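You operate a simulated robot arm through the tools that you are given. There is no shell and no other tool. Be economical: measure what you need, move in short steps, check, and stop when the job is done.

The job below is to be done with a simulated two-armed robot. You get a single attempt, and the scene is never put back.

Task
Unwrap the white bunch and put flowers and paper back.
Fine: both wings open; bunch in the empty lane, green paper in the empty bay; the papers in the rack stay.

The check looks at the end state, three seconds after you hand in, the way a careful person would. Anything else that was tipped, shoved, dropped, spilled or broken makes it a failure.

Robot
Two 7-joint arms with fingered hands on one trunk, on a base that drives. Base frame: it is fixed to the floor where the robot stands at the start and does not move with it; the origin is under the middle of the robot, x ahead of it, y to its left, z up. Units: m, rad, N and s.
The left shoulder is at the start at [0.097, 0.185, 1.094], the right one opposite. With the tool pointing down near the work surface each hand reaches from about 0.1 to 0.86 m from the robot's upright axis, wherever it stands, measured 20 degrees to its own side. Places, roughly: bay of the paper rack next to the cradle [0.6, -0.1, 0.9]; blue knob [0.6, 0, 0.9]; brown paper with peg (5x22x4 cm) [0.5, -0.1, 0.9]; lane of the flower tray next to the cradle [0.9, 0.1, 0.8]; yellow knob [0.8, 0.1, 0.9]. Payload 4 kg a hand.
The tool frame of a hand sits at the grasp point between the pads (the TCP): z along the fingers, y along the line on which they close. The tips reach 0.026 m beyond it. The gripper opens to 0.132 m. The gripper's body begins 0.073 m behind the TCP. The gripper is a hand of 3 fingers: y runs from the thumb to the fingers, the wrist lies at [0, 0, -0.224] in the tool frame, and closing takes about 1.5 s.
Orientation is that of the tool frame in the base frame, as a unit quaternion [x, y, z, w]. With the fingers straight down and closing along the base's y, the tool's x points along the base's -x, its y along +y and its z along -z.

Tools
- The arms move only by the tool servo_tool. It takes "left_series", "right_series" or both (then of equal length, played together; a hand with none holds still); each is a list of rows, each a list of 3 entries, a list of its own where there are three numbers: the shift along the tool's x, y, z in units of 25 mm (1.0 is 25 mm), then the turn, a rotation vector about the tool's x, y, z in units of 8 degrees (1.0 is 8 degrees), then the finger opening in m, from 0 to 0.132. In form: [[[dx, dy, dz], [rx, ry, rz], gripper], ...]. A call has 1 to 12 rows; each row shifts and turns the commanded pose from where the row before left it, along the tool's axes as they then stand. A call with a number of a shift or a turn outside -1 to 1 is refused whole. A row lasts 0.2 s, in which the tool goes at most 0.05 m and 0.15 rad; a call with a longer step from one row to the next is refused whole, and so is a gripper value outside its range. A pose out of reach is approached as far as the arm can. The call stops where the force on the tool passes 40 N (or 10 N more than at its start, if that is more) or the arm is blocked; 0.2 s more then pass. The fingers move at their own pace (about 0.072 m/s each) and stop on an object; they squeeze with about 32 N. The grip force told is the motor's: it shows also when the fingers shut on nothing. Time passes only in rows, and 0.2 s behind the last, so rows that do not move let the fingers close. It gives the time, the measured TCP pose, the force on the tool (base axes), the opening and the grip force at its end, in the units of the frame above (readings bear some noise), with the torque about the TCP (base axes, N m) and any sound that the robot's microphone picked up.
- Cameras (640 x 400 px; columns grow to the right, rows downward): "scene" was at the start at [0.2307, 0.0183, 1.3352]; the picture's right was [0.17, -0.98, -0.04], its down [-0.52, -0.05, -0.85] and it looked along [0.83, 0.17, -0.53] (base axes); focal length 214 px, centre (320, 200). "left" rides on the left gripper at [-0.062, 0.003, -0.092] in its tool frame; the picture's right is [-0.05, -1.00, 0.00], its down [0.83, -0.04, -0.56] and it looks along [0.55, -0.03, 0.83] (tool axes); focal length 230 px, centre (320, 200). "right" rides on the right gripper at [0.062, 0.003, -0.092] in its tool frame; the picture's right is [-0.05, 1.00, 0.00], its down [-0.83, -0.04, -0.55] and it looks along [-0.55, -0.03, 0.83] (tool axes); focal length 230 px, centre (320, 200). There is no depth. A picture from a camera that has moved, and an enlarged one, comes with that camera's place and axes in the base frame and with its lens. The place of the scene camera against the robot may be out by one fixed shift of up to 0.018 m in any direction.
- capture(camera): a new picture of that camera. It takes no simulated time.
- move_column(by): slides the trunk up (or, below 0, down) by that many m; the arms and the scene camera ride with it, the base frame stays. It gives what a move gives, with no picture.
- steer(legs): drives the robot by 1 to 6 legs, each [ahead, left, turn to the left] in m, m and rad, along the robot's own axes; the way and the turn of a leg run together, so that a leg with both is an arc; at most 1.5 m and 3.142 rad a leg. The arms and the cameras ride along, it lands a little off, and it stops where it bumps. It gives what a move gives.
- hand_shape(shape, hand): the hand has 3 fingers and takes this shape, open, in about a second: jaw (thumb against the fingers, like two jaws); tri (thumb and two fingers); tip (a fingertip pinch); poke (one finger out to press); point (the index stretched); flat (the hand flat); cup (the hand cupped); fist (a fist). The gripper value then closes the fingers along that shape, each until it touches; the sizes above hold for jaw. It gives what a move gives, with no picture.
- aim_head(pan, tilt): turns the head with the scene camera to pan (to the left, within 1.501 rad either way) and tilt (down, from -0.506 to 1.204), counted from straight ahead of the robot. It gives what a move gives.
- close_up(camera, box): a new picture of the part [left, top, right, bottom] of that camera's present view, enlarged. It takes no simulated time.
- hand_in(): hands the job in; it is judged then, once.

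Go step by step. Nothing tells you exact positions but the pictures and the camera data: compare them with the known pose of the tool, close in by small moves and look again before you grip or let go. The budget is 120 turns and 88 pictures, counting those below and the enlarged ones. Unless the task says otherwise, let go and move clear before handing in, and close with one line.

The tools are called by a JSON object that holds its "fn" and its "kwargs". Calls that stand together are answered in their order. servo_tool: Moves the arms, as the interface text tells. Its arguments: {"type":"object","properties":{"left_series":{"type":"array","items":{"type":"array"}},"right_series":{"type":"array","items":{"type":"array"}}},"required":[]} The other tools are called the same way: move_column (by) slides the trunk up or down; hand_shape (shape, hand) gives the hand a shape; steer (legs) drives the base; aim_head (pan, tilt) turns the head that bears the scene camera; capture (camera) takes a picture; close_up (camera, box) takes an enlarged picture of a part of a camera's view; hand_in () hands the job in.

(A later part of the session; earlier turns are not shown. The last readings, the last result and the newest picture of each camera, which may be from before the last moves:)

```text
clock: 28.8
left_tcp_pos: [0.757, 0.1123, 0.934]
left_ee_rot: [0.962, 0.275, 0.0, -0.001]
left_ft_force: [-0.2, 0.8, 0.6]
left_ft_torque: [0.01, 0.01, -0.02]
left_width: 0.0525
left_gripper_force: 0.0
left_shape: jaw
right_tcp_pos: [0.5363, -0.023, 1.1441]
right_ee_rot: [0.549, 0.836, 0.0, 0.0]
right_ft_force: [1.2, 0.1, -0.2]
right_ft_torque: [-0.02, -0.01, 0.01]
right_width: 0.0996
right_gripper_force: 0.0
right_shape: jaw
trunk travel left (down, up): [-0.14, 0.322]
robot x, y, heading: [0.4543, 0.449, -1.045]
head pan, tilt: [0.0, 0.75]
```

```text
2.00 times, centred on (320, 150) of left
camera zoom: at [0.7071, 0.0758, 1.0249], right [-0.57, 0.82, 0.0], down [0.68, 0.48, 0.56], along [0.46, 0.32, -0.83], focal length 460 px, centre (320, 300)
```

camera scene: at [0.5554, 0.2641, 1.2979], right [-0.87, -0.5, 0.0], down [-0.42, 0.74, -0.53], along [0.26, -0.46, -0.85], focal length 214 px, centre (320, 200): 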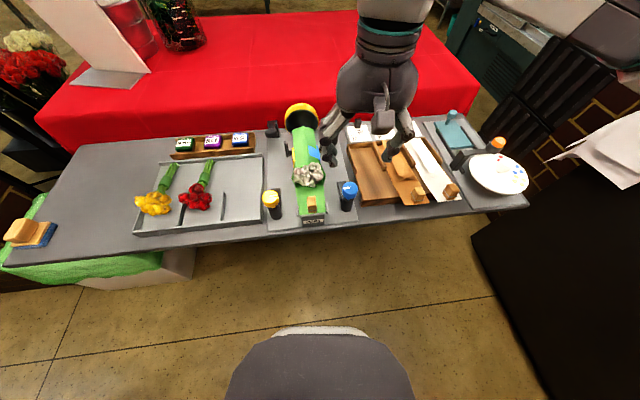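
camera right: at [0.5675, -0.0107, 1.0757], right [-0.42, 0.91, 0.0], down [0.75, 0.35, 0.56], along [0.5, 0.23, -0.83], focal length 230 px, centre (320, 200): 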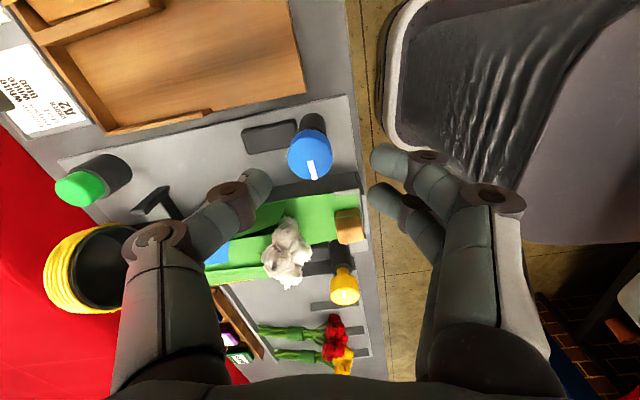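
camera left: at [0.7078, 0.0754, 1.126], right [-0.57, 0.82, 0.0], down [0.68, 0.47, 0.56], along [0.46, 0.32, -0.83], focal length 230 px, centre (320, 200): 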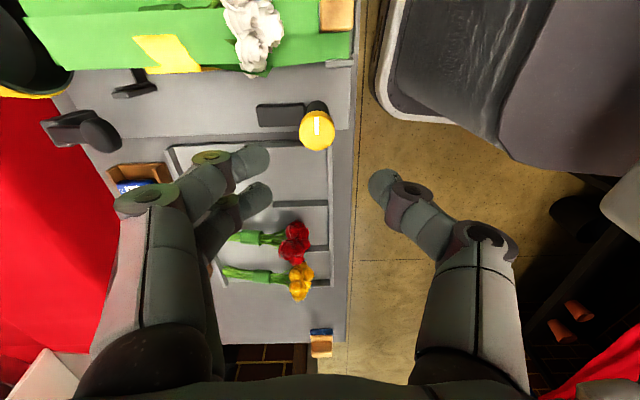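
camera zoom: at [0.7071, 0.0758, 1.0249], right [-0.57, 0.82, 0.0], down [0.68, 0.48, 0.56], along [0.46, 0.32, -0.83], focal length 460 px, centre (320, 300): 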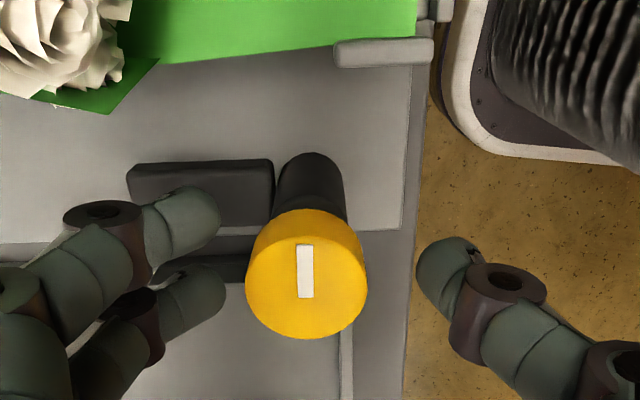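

{"fn": "servo_tool", "kwargs": {"left_series": [[[0, 0.08, 0], [0, 0, 0], 0.03], [[0, 0, 0], [0, 0, 0], 0.015], [[0, 0, 0], [0, 0, 0], 0.015], [[0, 0, 0], [0, 0, 0], 0.015], [[0, 0, 0], [0, 0, -1], 0.015], [[0, 0, 0], [0, 0, -1], 0.015]]}}

{"fn": "close_up", "kwargs": {"camera": "scene", "box": [220, 100, 360, 230]}}

{"fn": "close_up", "kwargs": {"camera": "left", "box": [160, 50, 480, 250]}}

```text
clock: 30.2
left_tcp_pos: [0.7583, 0.1092, 0.9332]
left_ee_rot: [0.913, 0.407, 0.0, 0.0]
left_ft_force: [-0.5, -3.5, -5.3]
left_ft_torque: [-0.07, 0.01, -0.04]
left_width: 0.0214
left_gripper_force: 32.0
left_shape: jaw
right_tcp_pos: [0.536, -0.0224, 1.1445]
right_ee_rot: [0.55, 0.835, 0.0, 0.0]
right_ft_force: [-0.2, 0.6, -0.2]
right_ft_torque: [0.0, 0.0, -0.01]
right_width: 0.0994
right_gripper_force: 0.1
right_shape: jaw
trunk travel left (down, up): [-0.14, 0.322]
robot x, y, heading: [0.4542, 0.4487, -1.048]
head pan, tilt: [0.0, 0.75]
```

```text
3.08 times, centred on (290, 165) of scene
camera zoom: at [0.5554, 0.2637, 1.2978], right [-0.87, -0.5, 0.0], down [-0.42, 0.74, -0.53], along [0.26, -0.46, -0.85], focal length 660 px, centre (412, 308)
```

zoom: 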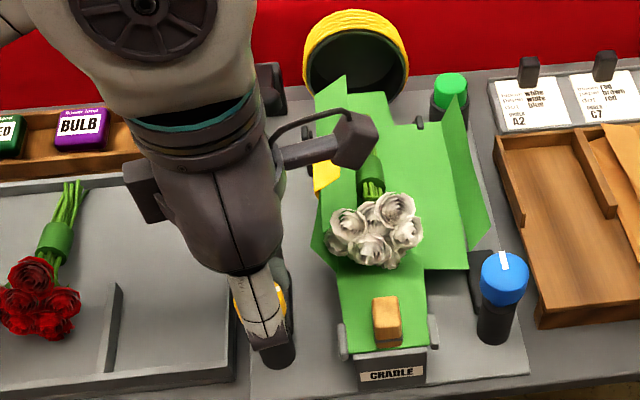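

```text
2.00 times, centred on (320, 150) of left
camera zoom: at [0.72, 0.0604, 1.025], right [-0.78, 0.63, 0.0], down [0.52, 0.65, 0.55], along [0.35, 0.43, -0.83], focal length 460 px, centre (320, 300)
```

zoom: 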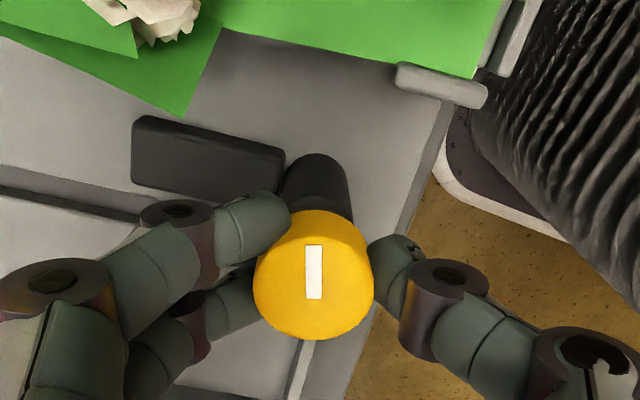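

The yellow wing has started to lift the bunch free. Continuing counterclockwise, watching the wrist camera clearance.

{"fn": "servo_tool", "kwargs": {"left_series": [[[0, 0, 0], [0, 0, -1], 0.015], [[0, 0, 0], [0, 0, -1], 0.015], [[0, 0, 0], [0, 0, -1], 0.015]]}}

{"fn": "close_up", "kwargs": {"camera": "scene", "box": [220, 100, 360, 230]}}

{"fn": "close_up", "kwargs": {"camera": "right", "box": [320, 0, 640, 250]}}

```text
clock: 31.0
left_tcp_pos: [0.7594, 0.1074, 0.9343]
left_ee_rot: [0.808, 0.589, 0.0, 0.001]
left_ft_force: [2.8, -11.6, -5.0]
left_ft_torque: [-0.23, -0.02, -0.01]
left_width: 0.0211
left_gripper_force: 31.8
left_shape: jaw
right_tcp_pos: [0.5359, -0.0237, 1.1413]
right_ee_rot: [0.549, 0.836, 0.0, -0.001]
right_ft_force: [0.4, 0.3, 0.0]
right_ft_torque: [0.01, 0.0, 0.0]
right_width: 0.0995
right_gripper_force: 0.0
right_shape: jaw
trunk travel left (down, up): [-0.14, 0.322]
robot x, y, heading: [0.4519, 0.4504, -1.047]
head pan, tilt: [0.0, 0.75]
```

```text
3.08 times, centred on (290, 165) of scene
camera zoom: at [0.5557, 0.2626, 1.2976], right [-0.87, -0.5, 0.0], down [-0.42, 0.74, -0.53], along [0.26, -0.46, -0.85], focal length 660 px, centre (412, 308)
```

zoom: 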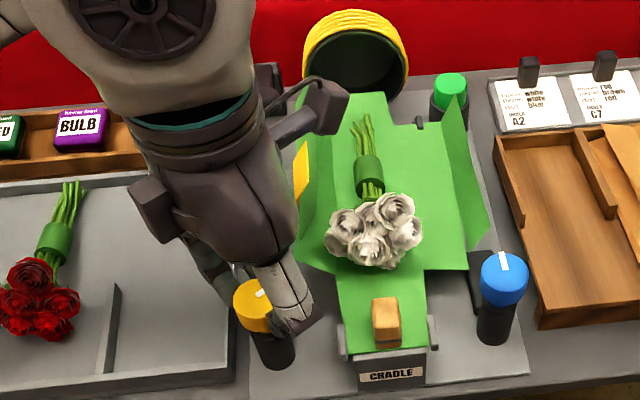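

```text
1.60 times, centred on (480, 125) of right
camera zoom: at [0.5142, 0.0323, 1.2362], right [0.94, 0.35, 0.0], down [0.29, -0.78, 0.55], along [0.19, -0.52, -0.83], focal length 368 px, centre (64, 320)
```

zoom: 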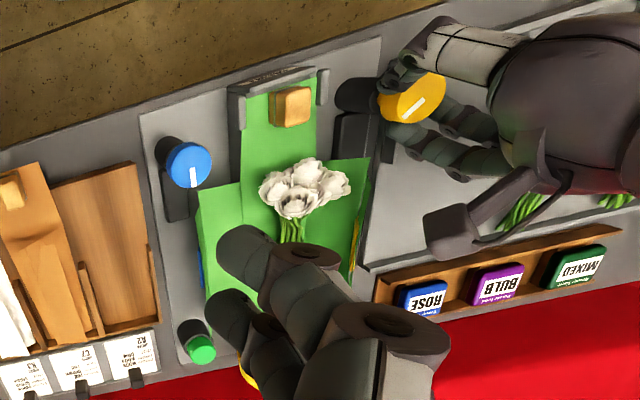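

{"fn": "servo_tool", "kwargs": {"left_series": [[[-0.12, 0.04, 0], [0, 0, -1], 0.015], [[0, 0, 0], [0, 0, -1], 0.015], [[0, 0, 0], [0, 0, -1], 0.015], [[0, 0, 0], [0, 0, -1], 0.015]]}}

{"fn": "close_up", "kwargs": {"camera": "right", "box": [320, 0, 640, 250]}}

```text
clock: 32.0
left_tcp_pos: [0.7596, 0.1069, 0.9346]
left_ee_rot: [0.615, 0.788, 0.0, -0.001]
left_ft_force: [5.7, -1.0, -8.0]
left_ft_torque: [-0.02, -0.14, -0.05]
left_width: 0.0209
left_gripper_force: 32.5
left_shape: jaw
right_tcp_pos: [0.5369, -0.023, 1.1445]
right_ee_rot: [0.548, 0.836, 0.001, -0.001]
right_ft_force: [0.6, 0.1, 0.2]
right_ft_torque: [0.01, -0.02, -0.01]
right_width: 0.0998
right_gripper_force: 0.1
right_shape: jaw
trunk travel left (down, up): [-0.14, 0.322]
robot x, y, heading: [0.4489, 0.4512, -1.05]
head pan, tilt: [0.0, 0.75]
```

```text
1.60 times, centred on (480, 125) of right
camera zoom: at [0.5151, 0.0336, 1.2365], right [0.94, 0.35, 0.0], down [0.29, -0.78, 0.55], along [0.19, -0.52, -0.83], focal length 368 px, centre (64, 320)
```

zoom: 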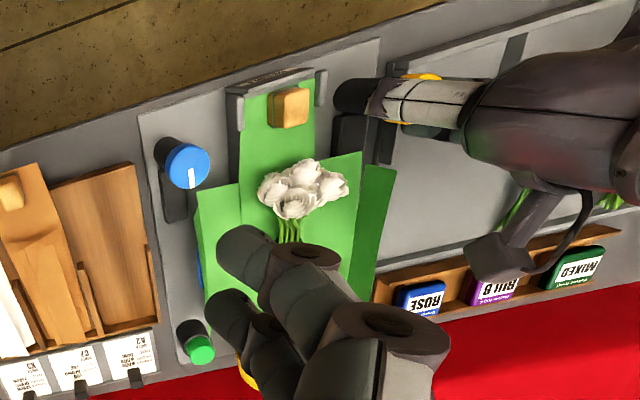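

{"fn": "servo_tool", "kwargs": {"left_series": [[[0, 0.1, 0], [0, 0, -1], 0.015], [[0, 0, 0], [0, 0, -1], 0.015], [[0, 0, 0], [0, 0, -0.8], 0.015], [[0, 0, 0], [0, 0, -0.4], 0.015]]}}

{"fn": "close_up", "kwargs": {"camera": "right", "box": [320, 0, 640, 250]}}

```text
clock: 33.0
left_tcp_pos: [0.7621, 0.1075, 0.9336]
left_ee_rot: [0.426, 0.905, 0.0, -0.001]
left_ft_force: [6.7, -4.1, -6.5]
left_ft_torque: [-0.04, -0.2, -0.54]
left_width: 0.0209
left_gripper_force: 32.4
left_shape: jaw
right_tcp_pos: [0.5358, -0.0232, 1.1445]
right_ee_rot: [0.548, 0.837, 0.0, -0.001]
right_ft_force: [0.9, 0.5, 0.2]
right_ft_torque: [0.01, -0.03, 0.02]
right_width: 0.0997
right_gripper_force: 0.0
right_shape: jaw
trunk travel left (down, up): [-0.14, 0.322]
robot x, y, heading: [0.4521, 0.4497, -1.053]
head pan, tilt: [0.0, 0.75]
```

```text
1.60 times, centred on (480, 125) of right
camera zoom: at [0.515, 0.0334, 1.2366], right [0.94, 0.35, 0.0], down [0.29, -0.78, 0.55], along [0.19, -0.52, -0.83], focal length 368 px, centre (64, 320)
```

zoom: 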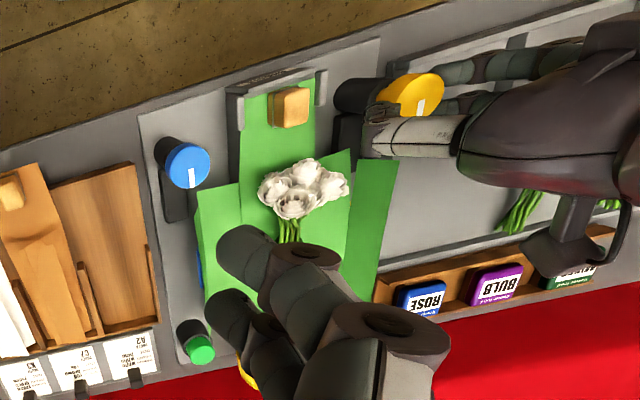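

Yellow knob is at its stop. Releasing, lifting straight up and moving the left hand away.

{"fn": "servo_tool", "kwargs": {"left_series": [[[0, 0, 0], [0, 0, 0.4], 0.03], [[0, 0, 0], [0, 0, 0], 0.046], [[0, 0, -0.4], [0, 0, 0], 0.046], [[0, 0, -1], [0, 0, 0], 0.046], [[0, 0, -1], [0, 0, 0], 0.046], [[0, 0, -1], [0, 0, 0], 0.06], [[0, 0, -1], [0, 0, 0], 0.08], [[0, 1, -1], [0, 0, 0], 0.1], [[0, 1, -1], [0, 0, 0], 0.1], [[0, 1, -1], [0, 0, 0], 0.1], [[0, 1, -1], [0, 0, 0], 0.1]]}}

{"fn": "close_up", "kwargs": {"camera": "scene", "box": [240, 90, 380, 230]}}

```text
clock: 35.4
left_tcp_pos: [0.8406, 0.1656, 1.1446]
left_ee_rot: [0.451, 0.892, -0.001, 0.0]
left_ft_force: [0.4, 0.3, 0.1]
left_ft_torque: [0.0, 0.0, -0.01]
left_width: 0.0999
left_gripper_force: 0.0
left_shape: jaw
right_tcp_pos: [0.5352, -0.022, 1.1455]
right_ee_rot: [0.549, 0.836, 0.0, 0.0]
right_ft_force: [0.2, 1.0, 0.6]
right_ft_torque: [-0.04, 0.0, 0.01]
right_width: 0.0995
right_gripper_force: 0.0
right_shape: jaw
trunk travel left (down, up): [-0.14, 0.322]
robot x, y, heading: [0.4528, 0.4478, -1.046]
head pan, tilt: [0.0, 0.75]
```

```text
2.86 times, centred on (310, 160) of scene
camera zoom: at [0.5551, 0.266, 1.2984], right [-0.87, -0.5, 0.0], down [-0.42, 0.74, -0.53], along [0.26, -0.46, -0.85], focal length 613 px, centre (349, 314)
```

zoom: 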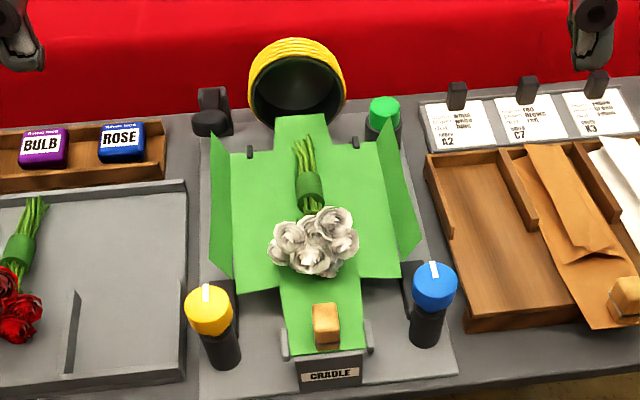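

Both wings are open with the bunch lying free, stems pointing away from me. I take the left hand over the green sleeve, around (0.762, -0.03), already aligned with the bench.

{"fn": "servo_tool", "kwargs": {"left_series": [[[-0.562, -0.9, 0.5], [0, 0, 0], 0.1], [[-0.562, -0.9, 0.5], [0, 0, 0], 0.1], [[-0.562, -0.9, 0.5], [0, 0, 0], 0.09], [[-0.562, -0.9, 0.5], [0, 0, 0], 0.08], [[-0.562, -0.9, 0.7], [0, 0, 0], 0.07], [[-0.562, -0.9, 0.8], [0, 0, 0], 0.07], [[-0.562, -0.9, 1], [0, 0, 0], 0.07], [[-0.562, -0.9, 1], [0, 0, 0], 0.07]]}}

{"fn": "capture", "kwargs": {"camera": "left"}}

{"fn": "close_up", "kwargs": {"camera": "scene", "box": [240, 90, 380, 230]}}

```text
clock: 37.2
left_tcp_pos: [0.7658, -0.0322, 1.0058]
left_ee_rot: [0.451, 0.893, 0.0, 0.0]
left_ft_force: [-0.6, 0.7, -0.9]
left_ft_torque: [0.02, -0.02, -0.03]
left_width: 0.0708
left_gripper_force: 0.0
left_shape: jaw
right_tcp_pos: [0.5353, -0.0242, 1.1443]
right_ee_rot: [0.549, 0.836, 0.001, -0.001]
right_ft_force: [-0.8, -0.7, -0.1]
right_ft_torque: [-0.02, -0.01, -0.02]
right_width: 0.0998
right_gripper_force: 0.1
right_shape: jaw
trunk travel left (down, up): [-0.14, 0.322]
robot x, y, heading: [0.4489, 0.4503, -1.05]
head pan, tilt: [0.0, 0.75]
```

```text
44 pictures are left
camera left: at [0.8041, -0.0806, 1.0967], right [-0.77, -0.63, 0.0], down [-0.53, 0.64, 0.56], along [-0.35, 0.43, -0.83], focal length 230 px, centre (320, 200)
```

left: 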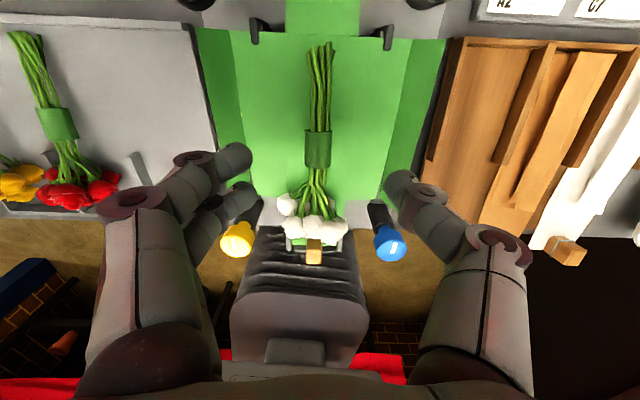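

```text
2.86 times, centred on (310, 160) of scene
camera zoom: at [0.555, 0.2634, 1.2978], right [-0.87, -0.5, 0.0], down [-0.42, 0.74, -0.53], along [0.26, -0.46, -0.85], focal length 613 px, centre (349, 314)
```

zoom: 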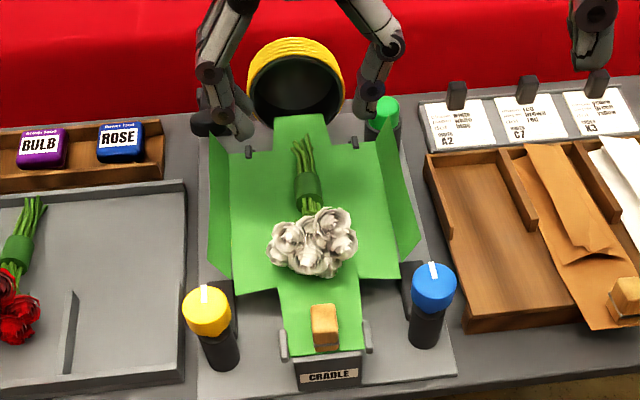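

Triangulation puts the sleeve at about (0.7625, -0.0275, 0.91). Descending with a narrow opening.

{"fn": "servo_tool", "kwargs": {"left_series": [[[0.2, 0, 0.6], [0, 0, 0], 0.05], [[0, 0, 0.7], [0, 0, 0], 0.05], [[0, 0, 0.7], [0, 0, 0], 0.05], [[0, 0, 0.6], [0, 0, 0], 0.05]]}}

{"fn": "close_up", "kwargs": {"camera": "left", "box": [160, 50, 480, 250]}}

{"fn": "close_up", "kwargs": {"camera": "right", "box": [320, 0, 640, 250]}}

```text
clock: 38.2
left_tcp_pos: [0.761, -0.0285, 0.9422]
left_ee_rot: [0.451, 0.893, 0.001, 0.0]
left_ft_force: [-0.5, 0.0, 0.3]
left_ft_torque: [-0.01, 0.01, 0.01]
left_width: 0.0508
left_gripper_force: 0.2
left_shape: jaw
right_tcp_pos: [0.5371, -0.0242, 1.1436]
right_ee_rot: [0.548, 0.836, 0.001, -0.001]
right_ft_force: [-0.3, 0.0, -0.4]
right_ft_torque: [-0.03, 0.02, 0.02]
right_width: 0.0998
right_gripper_force: 0.2
right_shape: jaw
trunk travel left (down, up): [-0.14, 0.322]
robot x, y, heading: [0.45, 0.4459, -1.048]
head pan, tilt: [0.0, 0.75]
```

```text
2.00 times, centred on (320, 150) of left
camera zoom: at [0.8006, -0.0764, 1.0329], right [-0.77, -0.63, 0.0], down [-0.53, 0.64, 0.56], along [-0.35, 0.43, -0.83], focal length 460 px, centre (320, 300)
```

zoom: 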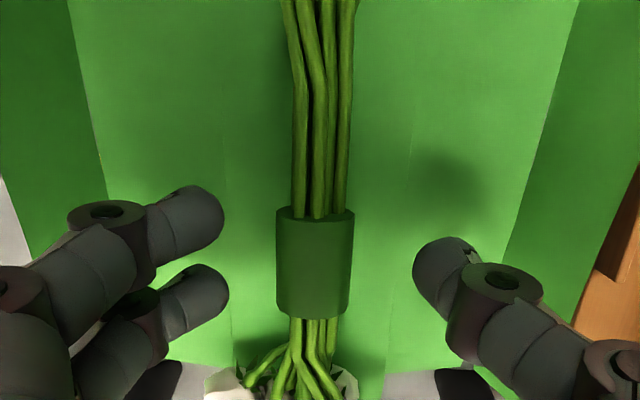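

```text
1.60 times, centred on (480, 125) of right
camera zoom: at [0.514, 0.0338, 1.2367], right [0.94, 0.35, 0.0], down [0.29, -0.78, 0.55], along [0.19, -0.52, -0.83], focal length 368 px, centre (64, 320)
```

zoom: 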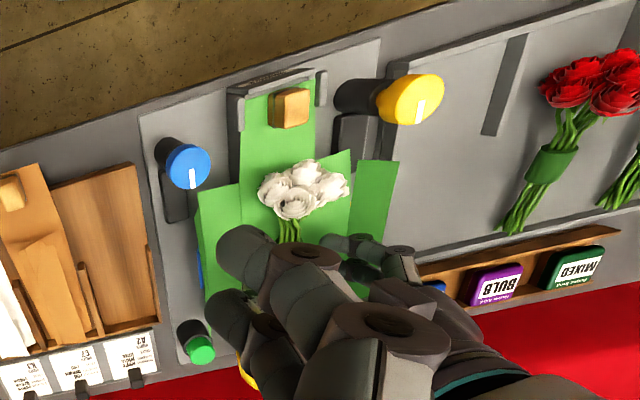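

Nicely centred. Down another 1.7 cm and close gently on the sleeve.

{"fn": "servo_tool", "kwargs": {"left_series": [[[0, 0, 0.4], [0, 0, 0], 0.05], [[0, 0, 0.3], [0, 0, 0], 0.05]]}}

{"fn": "close_up", "kwargs": {"camera": "left", "box": [160, 50, 480, 250]}}

```text
clock: 38.8
left_tcp_pos: [0.7606, -0.0265, 0.9251]
left_ee_rot: [0.451, 0.892, 0.001, 0.0]
left_ft_force: [1.1, -0.5, -0.1]
left_ft_torque: [-0.04, 0.03, 0.01]
left_width: 0.0504
left_gripper_force: 0.1
left_shape: jaw
right_tcp_pos: [0.5349, -0.0218, 1.1447]
right_ee_rot: [0.549, 0.836, 0.0, 0.0]
right_ft_force: [-0.8, 0.4, -0.2]
right_ft_torque: [0.0, 0.01, -0.01]
right_width: 0.0999
right_gripper_force: 0.1
right_shape: jaw
trunk travel left (down, up): [-0.14, 0.322]
robot x, y, heading: [0.4522, 0.4469, -1.046]
head pan, tilt: [0.0, 0.75]
```

```text
2.00 times, centred on (320, 150) of left
camera zoom: at [0.8001, -0.0757, 1.0154], right [-0.77, -0.63, 0.0], down [-0.53, 0.64, 0.56], along [-0.35, 0.43, -0.83], focal length 460 px, centre (320, 300)
```

zoom: 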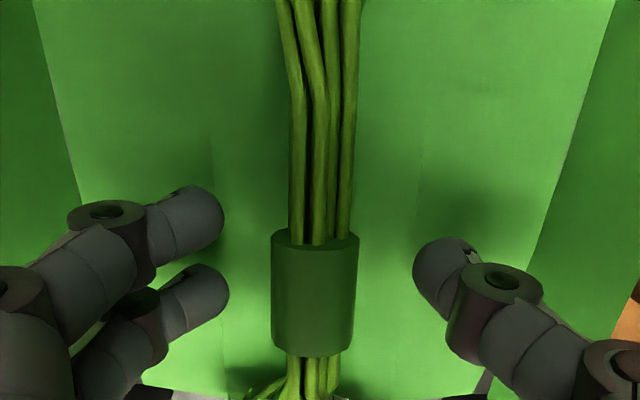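

{"fn": "servo_tool", "kwargs": {"left_series": [[[0.2, 0, 0.15], [0, 0, 0], 0.05], [[0, 0, 0], [0, 0, 0], 0.03], [[0, 0, 0], [0, 0, 0], 0.01], [[0, 0, 0], [0, 0, 0], 0.01], [[0, 0, 0], [0, 0, 0], 0.01], [[0, 0, 0], [0, 0, 0], 0.01]]}}

{"fn": "close_up", "kwargs": {"camera": "left", "box": [160, 50, 480, 250]}}

```text
clock: 40.2
left_tcp_pos: [0.7569, -0.0229, 0.9222]
left_ee_rot: [0.451, 0.892, 0.0, -0.001]
left_ft_force: [-0.3, -0.1, 0.7]
left_ft_torque: [0.0, 0.04, 0.02]
left_width: 0.0014
left_gripper_force: 32.4
left_shape: jaw
right_tcp_pos: [0.5352, -0.0222, 1.1434]
right_ee_rot: [0.548, 0.836, 0.0, 0.0]
right_ft_force: [-0.1, 0.9, -0.2]
right_ft_torque: [-0.01, -0.01, -0.04]
right_width: 0.0995
right_gripper_force: 0.1
right_shape: jaw
trunk travel left (down, up): [-0.14, 0.322]
robot x, y, heading: [0.4496, 0.4499, -1.047]
head pan, tilt: [0.0, 0.75]
```

```text
2.00 times, centred on (320, 150) of left
camera zoom: at [0.7972, -0.0716, 1.0123], right [-0.77, -0.63, 0.0], down [-0.53, 0.64, 0.56], along [-0.35, 0.43, -0.83], focal length 460 px, centre (320, 300)
```

zoom: 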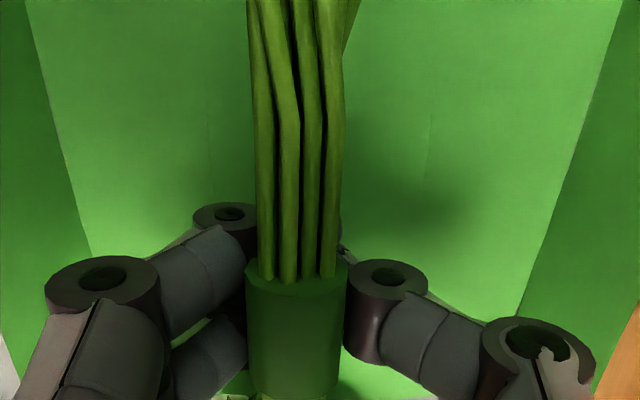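

The tips closed below the sleeve's middle and squeezed it up rather than gripping it. I'll reopen gently, let it settle, and look again.

{"fn": "servo_tool", "kwargs": {"left_series": [[[0, 0, 0], [0, 0, 0], 0.02], [[0, 0, 0], [0, 0, 0], 0.035], [[0, 0, 0], [0, 0, 0], 0.05], [[0, 0, 0], [0, 0, 0], 0.05], [[0, 0, -0.5], [0, 0, 0], 0.05]]}}

{"fn": "close_up", "kwargs": {"camera": "left", "box": [160, 50, 480, 250]}}

{"fn": "close_up", "kwargs": {"camera": "scene", "box": [240, 90, 380, 230]}}

```text
clock: 41.4
left_tcp_pos: [0.7577, -0.0228, 0.9338]
left_ee_rot: [0.451, 0.892, 0.0, 0.0]
left_ft_force: [-0.1, 0.3, -0.2]
left_ft_torque: [0.0, -0.04, -0.01]
left_width: 0.0494
left_gripper_force: 0.0
left_shape: jaw
right_tcp_pos: [0.5345, -0.0217, 1.145]
right_ee_rot: [0.548, 0.837, 0.001, -0.001]
right_ft_force: [0.1, 1.1, -0.2]
right_ft_torque: [0.01, -0.03, -0.02]
right_width: 0.0998
right_gripper_force: 0.1
right_shape: jaw
trunk travel left (down, up): [-0.14, 0.322]
robot x, y, heading: [0.4502, 0.4482, -1.054]
head pan, tilt: [0.0, 0.75]
```

```text
2.00 times, centred on (320, 150) of left
camera zoom: at [0.7966, -0.0727, 1.0247], right [-0.77, -0.63, 0.0], down [-0.53, 0.64, 0.56], along [-0.35, 0.43, -0.83], focal length 460 px, centre (320, 300)
```

zoom: 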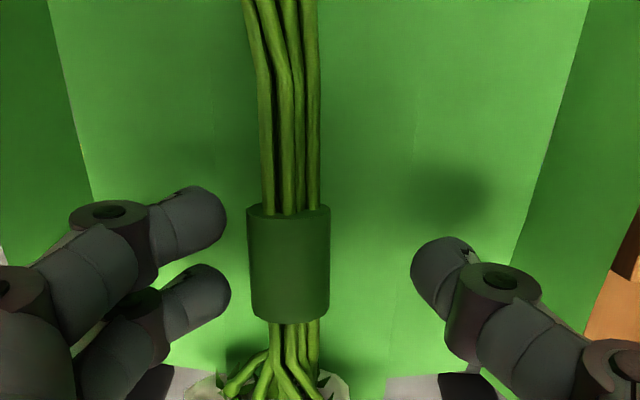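

```text
2.86 times, centred on (310, 160) of scene
camera zoom: at [0.5549, 0.2647, 1.2981], right [-0.87, -0.5, 0.0], down [-0.42, 0.74, -0.53], along [0.26, -0.46, -0.85], focal length 613 px, centre (349, 314)
```

zoom: 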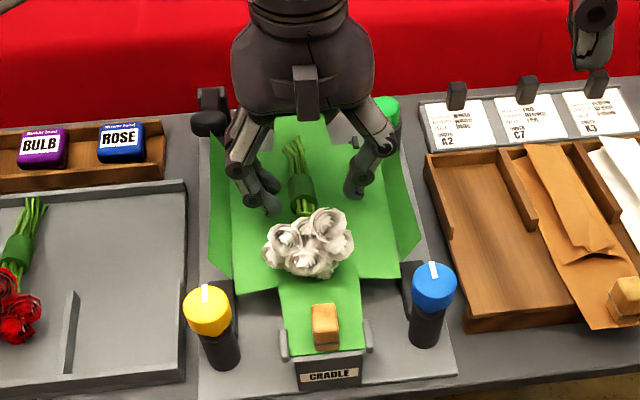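

Bunch settled about 7 mm to the left. I shift over it and close 1 cm higher than before.

{"fn": "servo_tool", "kwargs": {"left_series": [[[0, 0.3, -0.1], [0, 0, 0], 0.05], [[0, 0, 0], [0, 0, 0], 0.035], [[0, 0, 0], [0, 0, 0], 0.02], [[0, 0, 0], [0, 0, 0], 0.005], [[0, 0, 0], [0, 0, 0], 0.005], [[0, 0, 0], [0, 0, 0], 0.005]]}}

{"fn": "close_up", "kwargs": {"camera": "left", "box": [160, 50, 480, 250]}}

```text
clock: 42.8
left_tcp_pos: [0.7639, -0.0204, 0.9353]
left_ee_rot: [0.451, 0.892, 0.0, 0.001]
left_ft_force: [-0.1, -0.4, 1.9]
left_ft_torque: [-0.04, 0.01, 0.01]
left_width: 0.0154
left_gripper_force: 32.0
left_shape: jaw
right_tcp_pos: [0.5348, -0.0214, 1.1455]
right_ee_rot: [0.548, 0.836, 0.0, 0.001]
right_ft_force: [-0.1, 0.4, -0.6]
right_ft_torque: [-0.03, 0.02, -0.01]
right_width: 0.0994
right_gripper_force: 0.1
right_shape: jaw
trunk travel left (down, up): [-0.14, 0.322]
robot x, y, heading: [0.452, 0.4498, -1.052]
head pan, tilt: [0.0, 0.75]
```

```text
2.00 times, centred on (320, 150) of left
camera zoom: at [0.8029, -0.0684, 1.0272], right [-0.77, -0.63, 0.0], down [-0.53, 0.64, 0.56], along [-0.35, 0.43, -0.83], focal length 460 px, centre (320, 300)
```

zoom: 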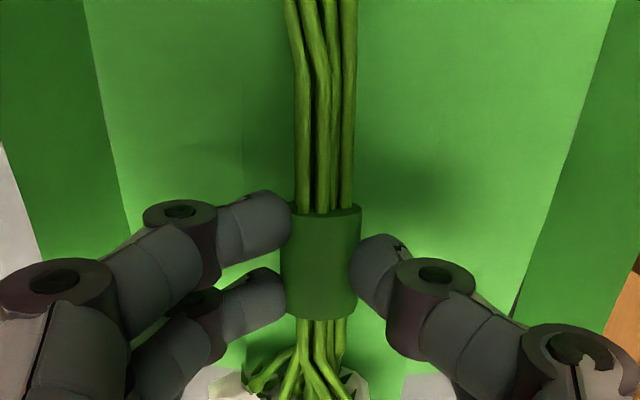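

Solid grip on the sleeve. Lifting straight up and checking that only the bunch follows.

{"fn": "servo_tool", "kwargs": {"left_series": [[[0, 0, -0.4], [0, 0, 0], 0.005], [[0, 0, -0.6], [0, 0, 0], 0.005], [[0, 0, -0.8], [0, 0, 0], 0.005], [[0, 0, -1], [0, 0, 0], 0.005], [[0, 0, -1], [0, 0, 0], 0.005], [[0, 0, -1], [0, 0, 0], 0.005]]}}

{"fn": "capture", "kwargs": {"camera": "scene"}}

```text
clock: 44.2
left_tcp_pos: [0.7636, -0.0195, 1.0574]
left_ee_rot: [0.452, 0.892, 0.0, 0.0]
left_ft_force: [0.7, 0.3, -1.0]
left_ft_torque: [-0.05, -0.03, -0.03]
left_width: 0.0153
left_gripper_force: 32.0
left_shape: jaw
right_tcp_pos: [0.5355, -0.0228, 1.1441]
right_ee_rot: [0.548, 0.836, 0.0, 0.0]
right_ft_force: [-0.4, 0.3, -0.9]
right_ft_torque: [-0.04, 0.02, -0.02]
right_width: 0.0996
right_gripper_force: 0.0
right_shape: jaw
trunk travel left (down, up): [-0.14, 0.322]
robot x, y, heading: [0.452, 0.4499, -1.052]
head pan, tilt: [0.0, 0.75]
```

```text
35 pictures are left
camera scene: at [0.5548, 0.2648, 1.2981], right [-0.87, -0.5, 0.0], down [-0.42, 0.74, -0.53], along [0.26, -0.46, -0.85], focal length 214 px, centre (320, 200)
```

scene: 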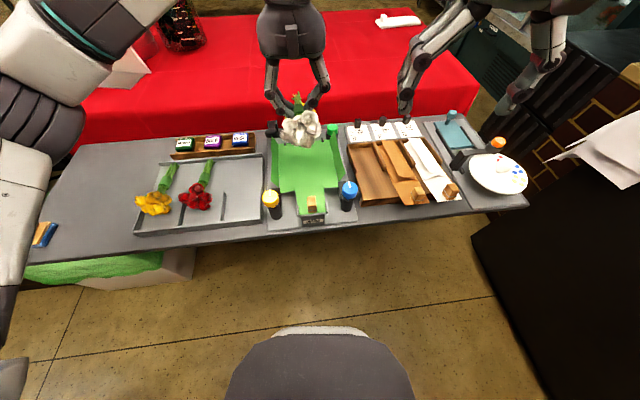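

The bunch is up, paper stayed. Moving 15 cm left over the empty lane.

{"fn": "servo_tool", "kwargs": {"left_series": [[[0, 1, 0], [0, 0, 0], 0.005], [[0, 1, 0], [0, 0, 0], 0.005], [[0, 1, 0], [0, 0, 0], 0.005], [[0, 1, 0], [0, 0, 0], 0.005], [[0, 1, 0], [0, 0, 0], 0.005], [[0, 1, 0.2], [0, 0, 0], 0.005], [[0, 0.1, 0.8], [0, 0, 0], 0.005], [[0, 0, 1], [0, 0, 0], 0.005]]}}

{"fn": "close_up", "kwargs": {"camera": "scene", "box": [120, 100, 320, 240]}}

{"fn": "capture", "kwargs": {"camera": "left"}}

```text
clock: 46.0
left_tcp_pos: [0.8871, 0.0735, 1.0058]
left_ee_rot: [0.452, 0.892, 0.0, 0.0]
left_ft_force: [0.5, -1.4, -2.4]
left_ft_torque: [-0.02, 0.01, -0.01]
left_width: 0.0154
left_gripper_force: 31.9
left_shape: jaw
right_tcp_pos: [0.5356, -0.0228, 1.1447]
right_ee_rot: [0.548, 0.836, 0.0, 0.0]
right_ft_force: [-0.2, 0.7, -0.4]
right_ft_torque: [0.01, 0.03, 0.0]
right_width: 0.0996
right_gripper_force: 0.1
right_shape: jaw
trunk travel left (down, up): [-0.14, 0.322]
robot x, y, heading: [0.452, 0.4484, -1.048]
head pan, tilt: [0.0, 0.75]
```

```text
2.86 times, centred on (220, 170) of scene
camera zoom: at [0.556, 0.2645, 1.2979], right [-0.87, -0.5, 0.0], down [-0.42, 0.74, -0.53], along [0.26, -0.46, -0.85], focal length 613 px, centre (606, 286)
```

zoom: 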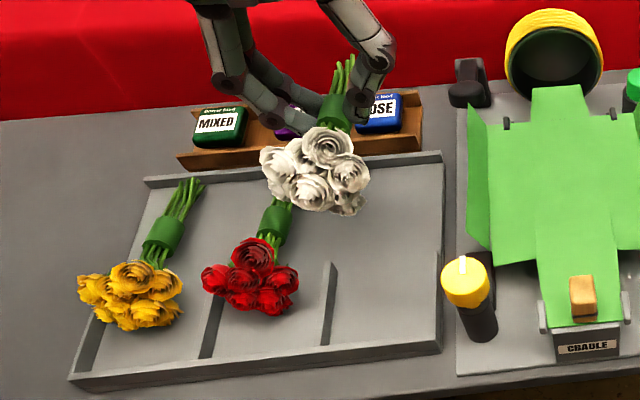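

```text
33 pictures are left
camera left: at [0.9258, 0.0248, 1.0966], right [-0.77, -0.63, 0.0], down [-0.53, 0.64, 0.56], along [-0.35, 0.43, -0.83], focal length 230 px, centre (320, 200)
```

left: 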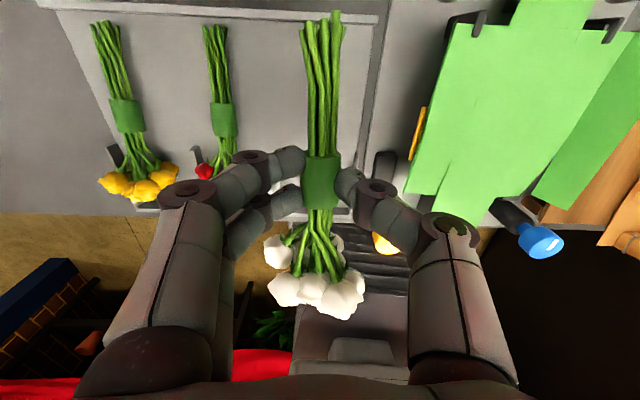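

Bunch is centred over the empty lane. Lowering in stages, watching the force.

{"fn": "servo_tool", "kwargs": {"left_series": [[[0, 0, 0.9], [0, 0, 0], 0.005], [[0, 0, 0.9], [0, 0, 0], 0.005], [[0, 0, 0.9], [0, 0, 0], 0.005], [[0, 0, 0.5], [0, 0, 0], 0.005]]}}

{"fn": "servo_tool", "kwargs": {"left_series": [[[0, 0, 0.3], [0, 0, 0], 0.005], [[0, 0, 0], [0, 0, 0], 0.005]]}}

{"fn": "close_up", "kwargs": {"camera": "scene", "box": [170, 110, 310, 240]}}

{"fn": "close_up", "kwargs": {"camera": "right", "box": [400, 0, 640, 180]}}

```text
clock: 47.0
left_tcp_pos: [0.8855, 0.071, 0.9251]
left_ee_rot: [0.451, 0.892, 0.0, 0.0]
left_ft_force: [0.4, 0.7, -1.3]
left_ft_torque: [-0.04, -0.03, -0.01]
left_width: 0.0155
left_gripper_force: 31.8
left_shape: jaw
right_tcp_pos: [0.5368, -0.0221, 1.1445]
right_ee_rot: [0.548, 0.836, 0.001, -0.001]
right_ft_force: [0.7, -0.2, -0.3]
right_ft_torque: [-0.01, -0.02, 0.0]
right_width: 0.0996
right_gripper_force: 0.0
right_shape: jaw
trunk travel left (down, up): [-0.14, 0.322]
robot x, y, heading: [0.4508, 0.4469, -1.046]
head pan, tilt: [0.0, 0.75]
```

```text
clock: 47.6
left_tcp_pos: [0.886, 0.0705, 0.9174]
left_ee_rot: [0.452, 0.892, 0.0, 0.0]
left_ft_force: [0.2, 0.6, -1.2]
left_ft_torque: [-0.02, 0.01, -0.01]
left_width: 0.0154
left_gripper_force: 32.1
left_shape: jaw
right_tcp_pos: [0.5351, -0.0229, 1.1448]
right_ee_rot: [0.548, 0.836, -0.001, 0.0]
right_ft_force: [-0.3, 0.4, 1.1]
right_ft_torque: [0.0, -0.02, 0.03]
right_width: 0.0998
right_gripper_force: 0.2
right_shape: jaw
trunk travel left (down, up): [-0.14, 0.322]
robot x, y, heading: [0.4539, 0.451, -1.05]
head pan, tilt: [0.0, 0.75]
```

```text
3.08 times, centred on (240, 175) of scene
camera zoom: at [0.5551, 0.2646, 1.298], right [-0.87, -0.5, 0.0], down [-0.42, 0.74, -0.53], along [0.26, -0.46, -0.85], focal length 660 px, centre (566, 277)
```

zoom: 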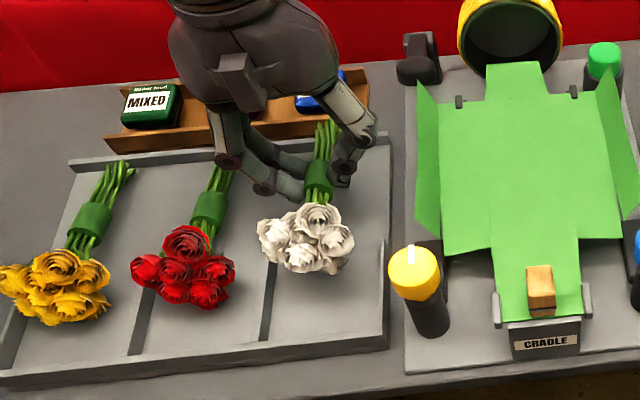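

```text
2.22 times, centred on (520, 90) of right
camera zoom: at [0.5137, 0.0341, 1.2369], right [0.94, 0.35, 0.0], down [0.29, -0.78, 0.55], along [0.19, -0.52, -0.83], focal length 511 px, centre (-124, 444)
```

zoom: 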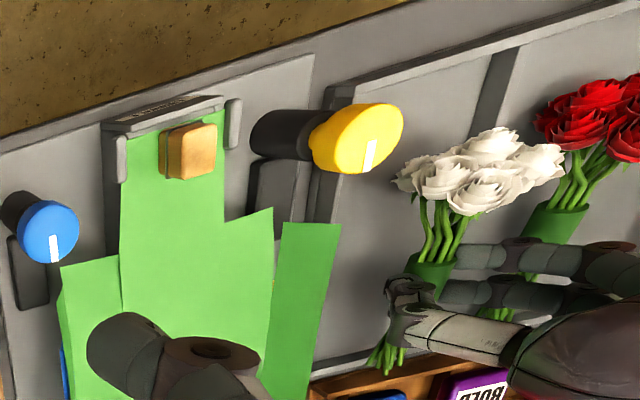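

Still a couple of cm above the tray. Lowering further.

{"fn": "servo_tool", "kwargs": {"left_series": [[[0, 0, 0.3], [0, 0, 0], 0.005], [[0, 0, 0.2], [0, 0, 0], 0.005], [[0, 0, 0], [0, 0, 0], 0.005]]}}

{"fn": "servo_tool", "kwargs": {"left_series": [[[0, 0, 0.2], [0, 0, 0], 0.005], [[0, 0, 0], [0, 0, 0], 0.005]]}}

{"fn": "close_up", "kwargs": {"camera": "scene", "box": [170, 110, 310, 240]}}

```text
clock: 48.4
left_tcp_pos: [0.8848, 0.0718, 0.9056]
left_ee_rot: [0.451, 0.892, 0.0, 0.0]
left_ft_force: [0.9, 0.6, -0.8]
left_ft_torque: [-0.01, 0.01, -0.01]
left_width: 0.0154
left_gripper_force: 31.8
left_shape: jaw
right_tcp_pos: [0.5366, -0.0227, 1.1446]
right_ee_rot: [0.548, 0.836, 0.0, 0.0]
right_ft_force: [0.7, -0.3, -0.3]
right_ft_torque: [0.01, 0.0, 0.01]
right_width: 0.0998
right_gripper_force: 0.1
right_shape: jaw
trunk travel left (down, up): [-0.14, 0.322]
robot x, y, heading: [0.4514, 0.4475, -1.052]
head pan, tilt: [0.0, 0.75]
```

```text
clock: 49.0
left_tcp_pos: [0.8859, 0.0706, 0.9006]
left_ee_rot: [0.452, 0.892, 0.0, 0.0]
left_ft_force: [-0.3, -0.5, -0.6]
left_ft_torque: [0.0, -0.03, -0.01]
left_width: 0.0156
left_gripper_force: 32.2
left_shape: jaw
right_tcp_pos: [0.5362, -0.0233, 1.1445]
right_ee_rot: [0.549, 0.836, 0.0, 0.0]
right_ft_force: [0.1, 0.0, -0.1]
right_ft_torque: [0.02, 0.03, -0.02]
right_width: 0.0999
right_gripper_force: 0.1
right_shape: jaw
trunk travel left (down, up): [-0.14, 0.322]
robot x, y, heading: [0.4518, 0.4469, -1.048]
head pan, tilt: [0.0, 0.75]
```

```text
3.08 times, centred on (240, 175) of scene
camera zoom: at [0.5552, 0.2645, 1.298], right [-0.87, -0.5, 0.0], down [-0.42, 0.74, -0.53], along [0.26, -0.46, -0.85], focal length 660 px, centre (566, 277)
```

zoom: 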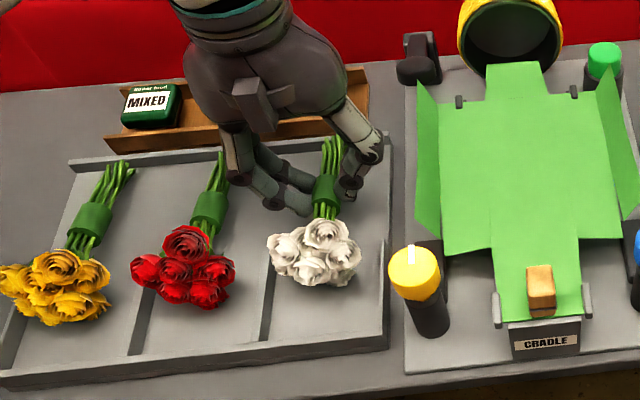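

{"fn": "servo_tool", "kwargs": {"left_series": [[[0, 0, 0.2], [0, 0, 0], 0.005], [[0, 0, 0], [0, 0, 0], 0.005]]}}

{"fn": "servo_tool", "kwargs": {"left_series": [[[0, 0, 0.15], [0, 0, 0], 0.005], [[0, 0, 0], [0, 0, 0], 0.005]]}}

{"fn": "close_up", "kwargs": {"camera": "right", "box": [400, 0, 640, 180]}}

```text
clock: 49.6
left_tcp_pos: [0.8863, 0.0702, 0.8954]
left_ee_rot: [0.451, 0.893, 0.0, 0.0]
left_ft_force: [0.7, -0.3, -0.7]
left_ft_torque: [-0.03, 0.02, 0.0]
left_width: 0.0152
left_gripper_force: 31.7
left_shape: jaw
right_tcp_pos: [0.5351, -0.0231, 1.1439]
right_ee_rot: [0.549, 0.836, 0.0, 0.0]
right_ft_force: [-0.2, 0.1, -0.3]
right_ft_torque: [0.0, 0.0, 0.0]
right_width: 0.0996
right_gripper_force: 0.0
right_shape: jaw
trunk travel left (down, up): [-0.14, 0.322]
robot x, y, heading: [0.4543, 0.4473, -1.05]
head pan, tilt: [0.0, 0.75]
```

```text
clock: 50.2
left_tcp_pos: [0.8857, 0.0718, 0.8948]
left_ee_rot: [0.452, 0.892, -0.003, 0.001]
left_ft_force: [1.6, -1.8, 16.0]
left_ft_torque: [-0.05, -0.07, 0.01]
left_width: 0.0156
left_gripper_force: 32.4
left_shape: jaw
right_tcp_pos: [0.5359, -0.0206, 1.146]
right_ee_rot: [0.548, 0.836, 0.0, -0.001]
right_ft_force: [0.1, -0.3, -0.4]
right_ft_torque: [0.0, 0.01, 0.01]
right_width: 0.0997
right_gripper_force: 0.0
right_shape: jaw
trunk travel left (down, up): [-0.14, 0.322]
robot x, y, heading: [0.4528, 0.4439, -1.05]
head pan, tilt: [0.0, 0.75]
```

```text
2.22 times, centred on (520, 90) of right
camera zoom: at [0.5128, 0.035, 1.2376], right [0.94, 0.35, 0.0], down [0.29, -0.78, 0.56], along [0.19, -0.52, -0.83], focal length 511 px, centre (-124, 444)
```

zoom: 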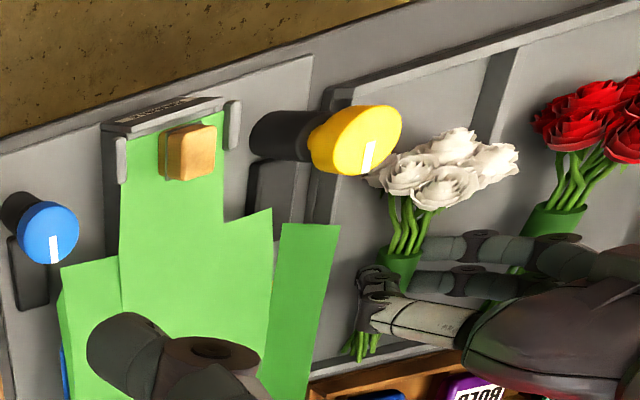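

Contact at 16 N — the bunch is on the tray floor. I relax slightly, open gently, and rise.

{"fn": "servo_tool", "kwargs": {"left_series": [[[0, 0, -0.12], [0, 0, 0], 0.015], [[0, 0, 0], [0, 0, 0], 0.025], [[0, 0, 0], [0, 0, 0], 0.035], [[0, 0, 0], [0, 0, 0], 0.045], [[0, 0, 0], [0, 0, 0], 0.045], [[0, 0, -0.5], [0, 0, 0], 0.045], [[0, 0, -0.8], [0, 0, 0], 0.045], [[0, 0, -1], [0, 0, 0], 0.045], [[0, 0, -1], [0, 0, 0], 0.045], [[0, 0, -1], [0, 0, 0], 0.045], [[0, 0, -1], [0, 0, 0], 0.045]]}}

{"fn": "close_up", "kwargs": {"camera": "scene", "box": [120, 100, 320, 240]}}

```text
clock: 52.6
left_tcp_pos: [0.8845, 0.0725, 1.0278]
left_ee_rot: [0.452, 0.892, 0.0, 0.0]
left_ft_force: [-0.4, -0.5, 0.8]
left_ft_torque: [-0.03, -0.05, -0.03]
left_width: 0.0448
left_gripper_force: 0.0
left_shape: jaw
right_tcp_pos: [0.5345, -0.0217, 1.1447]
right_ee_rot: [0.549, 0.836, 0.0, 0.0]
right_ft_force: [-0.1, 0.2, 1.0]
right_ft_torque: [0.0, -0.02, 0.0]
right_width: 0.0994
right_gripper_force: 0.0
right_shape: jaw
trunk travel left (down, up): [-0.14, 0.322]
robot x, y, heading: [0.4538, 0.449, -1.05]
head pan, tilt: [0.0, 0.75]
```

```text
2.86 times, centred on (220, 170) of scene
camera zoom: at [0.5546, 0.265, 1.2982], right [-0.87, -0.5, 0.0], down [-0.42, 0.74, -0.53], along [0.26, -0.46, -0.85], focal length 613 px, centre (606, 286)
```

zoom: 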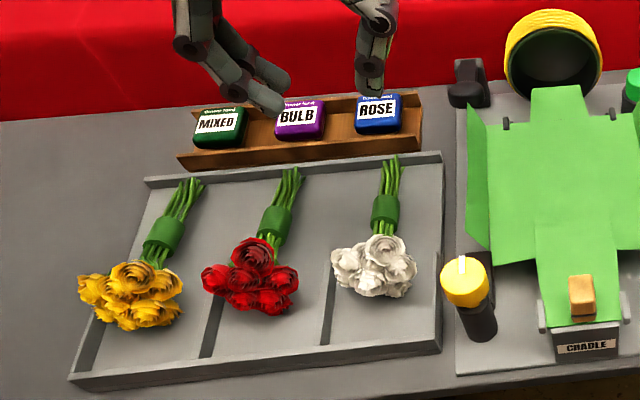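

The white bunch lies properly in its lane. Next the paper: I raise the left hand out of the way and bring the right hand over the wooden peg at about (0.679, 0.078).

{"fn": "servo_tool", "kwargs": {"left_series": [[[0, 1, -1], [0, 0, 0], 0.06], [[0, 1, -1], [0, 0, 0], 0.06], [[0, 1, -1], [0, 0, 0], 0.06], [[0, 1, -1], [0, 0, 0], 0.06], [[0, 0, -1], [0, 0, 0], 0.06], [[0, 0, 0], [0, 0, 0], 0.06], [[0, 0, 0], [0, 0, 0], 0.06], [[0, 0, 0], [0, 0, 0], 0.06], [[0, 0, 0], [0, 0, 0], 0.06], [[0, 0, 0], [0, 0, 0], 0.06]], "right_series": [[[0, 0, 0], [0, 0, -0.8], 0.09], [[0, 0, 0], [0, 0, -0.8], 0.08], [[-0.02, 0.88, 0.4], [0, 0, 0], 0.07], [[-0.02, 0.88, 0.4], [0, 0, 0], 0.065], [[-0.02, 0.88, 0.6], [0, 0, 0], 0.065], [[-0.02, 0.88, 0.6], [0, 0, 0], 0.065], [[-0.02, 0.88, 0.8], [0, 0, 0], 0.065], [[-0.02, 0.88, 0.9], [0, 0, 0], 0.065], [[-0.02, 0.88, 0.9], [0, 0, 0], 0.065], [[-0.02, 0.88, 1], [0, 0, 0], 0.065]]}}

{"fn": "capture", "kwargs": {"camera": "right"}}

{"fn": "close_up", "kwargs": {"camera": "scene", "box": [240, 90, 380, 230]}}

```text
clock: 54.8
left_tcp_pos: [0.9662, 0.1328, 1.1514]
left_ee_rot: [0.451, 0.892, 0.001, -0.001]
left_ft_force: [0.7, 0.2, -0.4]
left_ft_torque: [0.03, 0.02, 0.02]
left_width: 0.0595
left_gripper_force: 0.0
left_shape: jaw
right_tcp_pos: [0.683, 0.0769, 1.0067]
right_ee_rot: [0.453, 0.892, 0.001, -0.001]
right_ft_force: [0.2, 0.1, -0.7]
right_ft_torque: [0.01, -0.01, -0.02]
right_width: 0.0656
right_gripper_force: 0.1
right_shape: jaw
trunk travel left (down, up): [-0.14, 0.322]
robot x, y, heading: [0.4519, 0.4462, -1.051]
head pan, tilt: [0.0, 0.75]
```

```text
27 pictures are left
camera right: at [0.6486, 0.1275, 1.0998], right [0.84, 0.55, 0.0], down [0.46, -0.7, 0.55], along [0.3, -0.46, -0.83], focal length 230 px, centre (320, 200)
```

right: 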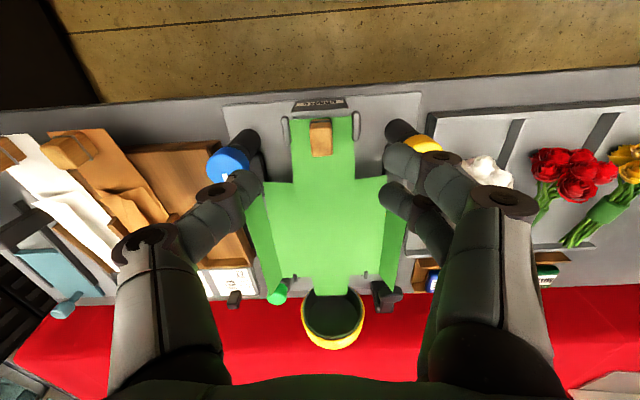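

```text
2.86 times, centred on (310, 160) of scene
camera zoom: at [0.556, 0.2645, 1.2979], right [-0.87, -0.5, 0.0], down [-0.42, 0.74, -0.53], along [0.26, -0.46, -0.85], focal length 613 px, centre (349, 314)
```

zoom: 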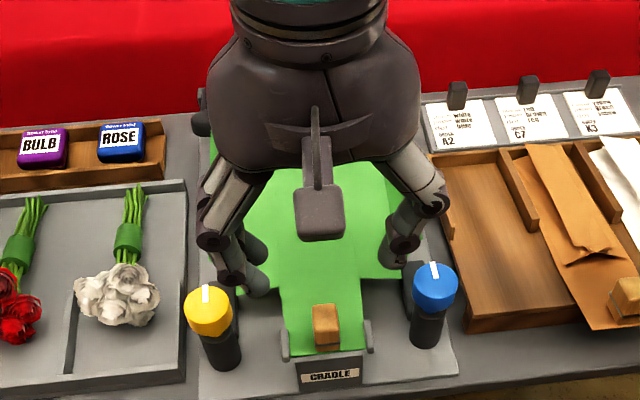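

Peg is right beneath. Descending close to it.

{"fn": "servo_tool", "kwargs": {"right_series": [[[0.1, 0, 0.7], [0, 0, 0], 0.052], [[0, 0, 0.7], [0, 0, 0], 0.052], [[0, 0, 0.7], [0, 0, 0], 0.052], [[0, 0, 0.6], [0, 0, 0], 0.052]]}}

{"fn": "close_up", "kwargs": {"camera": "right", "box": [160, 50, 480, 250]}}

```text
clock: 55.8
left_tcp_pos: [0.9656, 0.1335, 1.1518]
left_ee_rot: [0.451, 0.892, 0.0, 0.0]
left_ft_force: [-0.7, 0.4, 1.2]
left_ft_torque: [0.01, 0.01, -0.01]
left_width: 0.0596
left_gripper_force: 0.0
left_shape: jaw
right_tcp_pos: [0.6795, 0.0805, 0.9391]
right_ee_rot: [0.453, 0.892, 0.0, -0.001]
right_ft_force: [0.1, -0.4, 0.2]
right_ft_torque: [0.03, 0.0, -0.02]
right_width: 0.0525
right_gripper_force: 0.1
right_shape: jaw
trunk travel left (down, up): [-0.14, 0.322]
robot x, y, heading: [0.4552, 0.4476, -1.047]
head pan, tilt: [0.0, 0.75]
```

```text
2.00 times, centred on (320, 150) of right
camera zoom: at [0.6446, 0.1312, 1.0308], right [0.84, 0.55, 0.0], down [0.46, -0.7, 0.55], along [0.3, -0.46, -0.83], focal length 460 px, centre (320, 300)
```

zoom: 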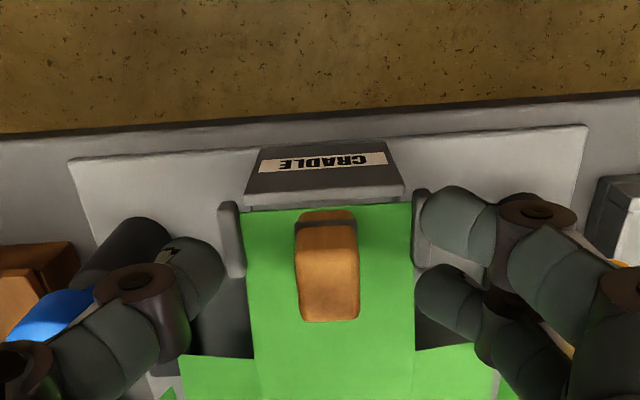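

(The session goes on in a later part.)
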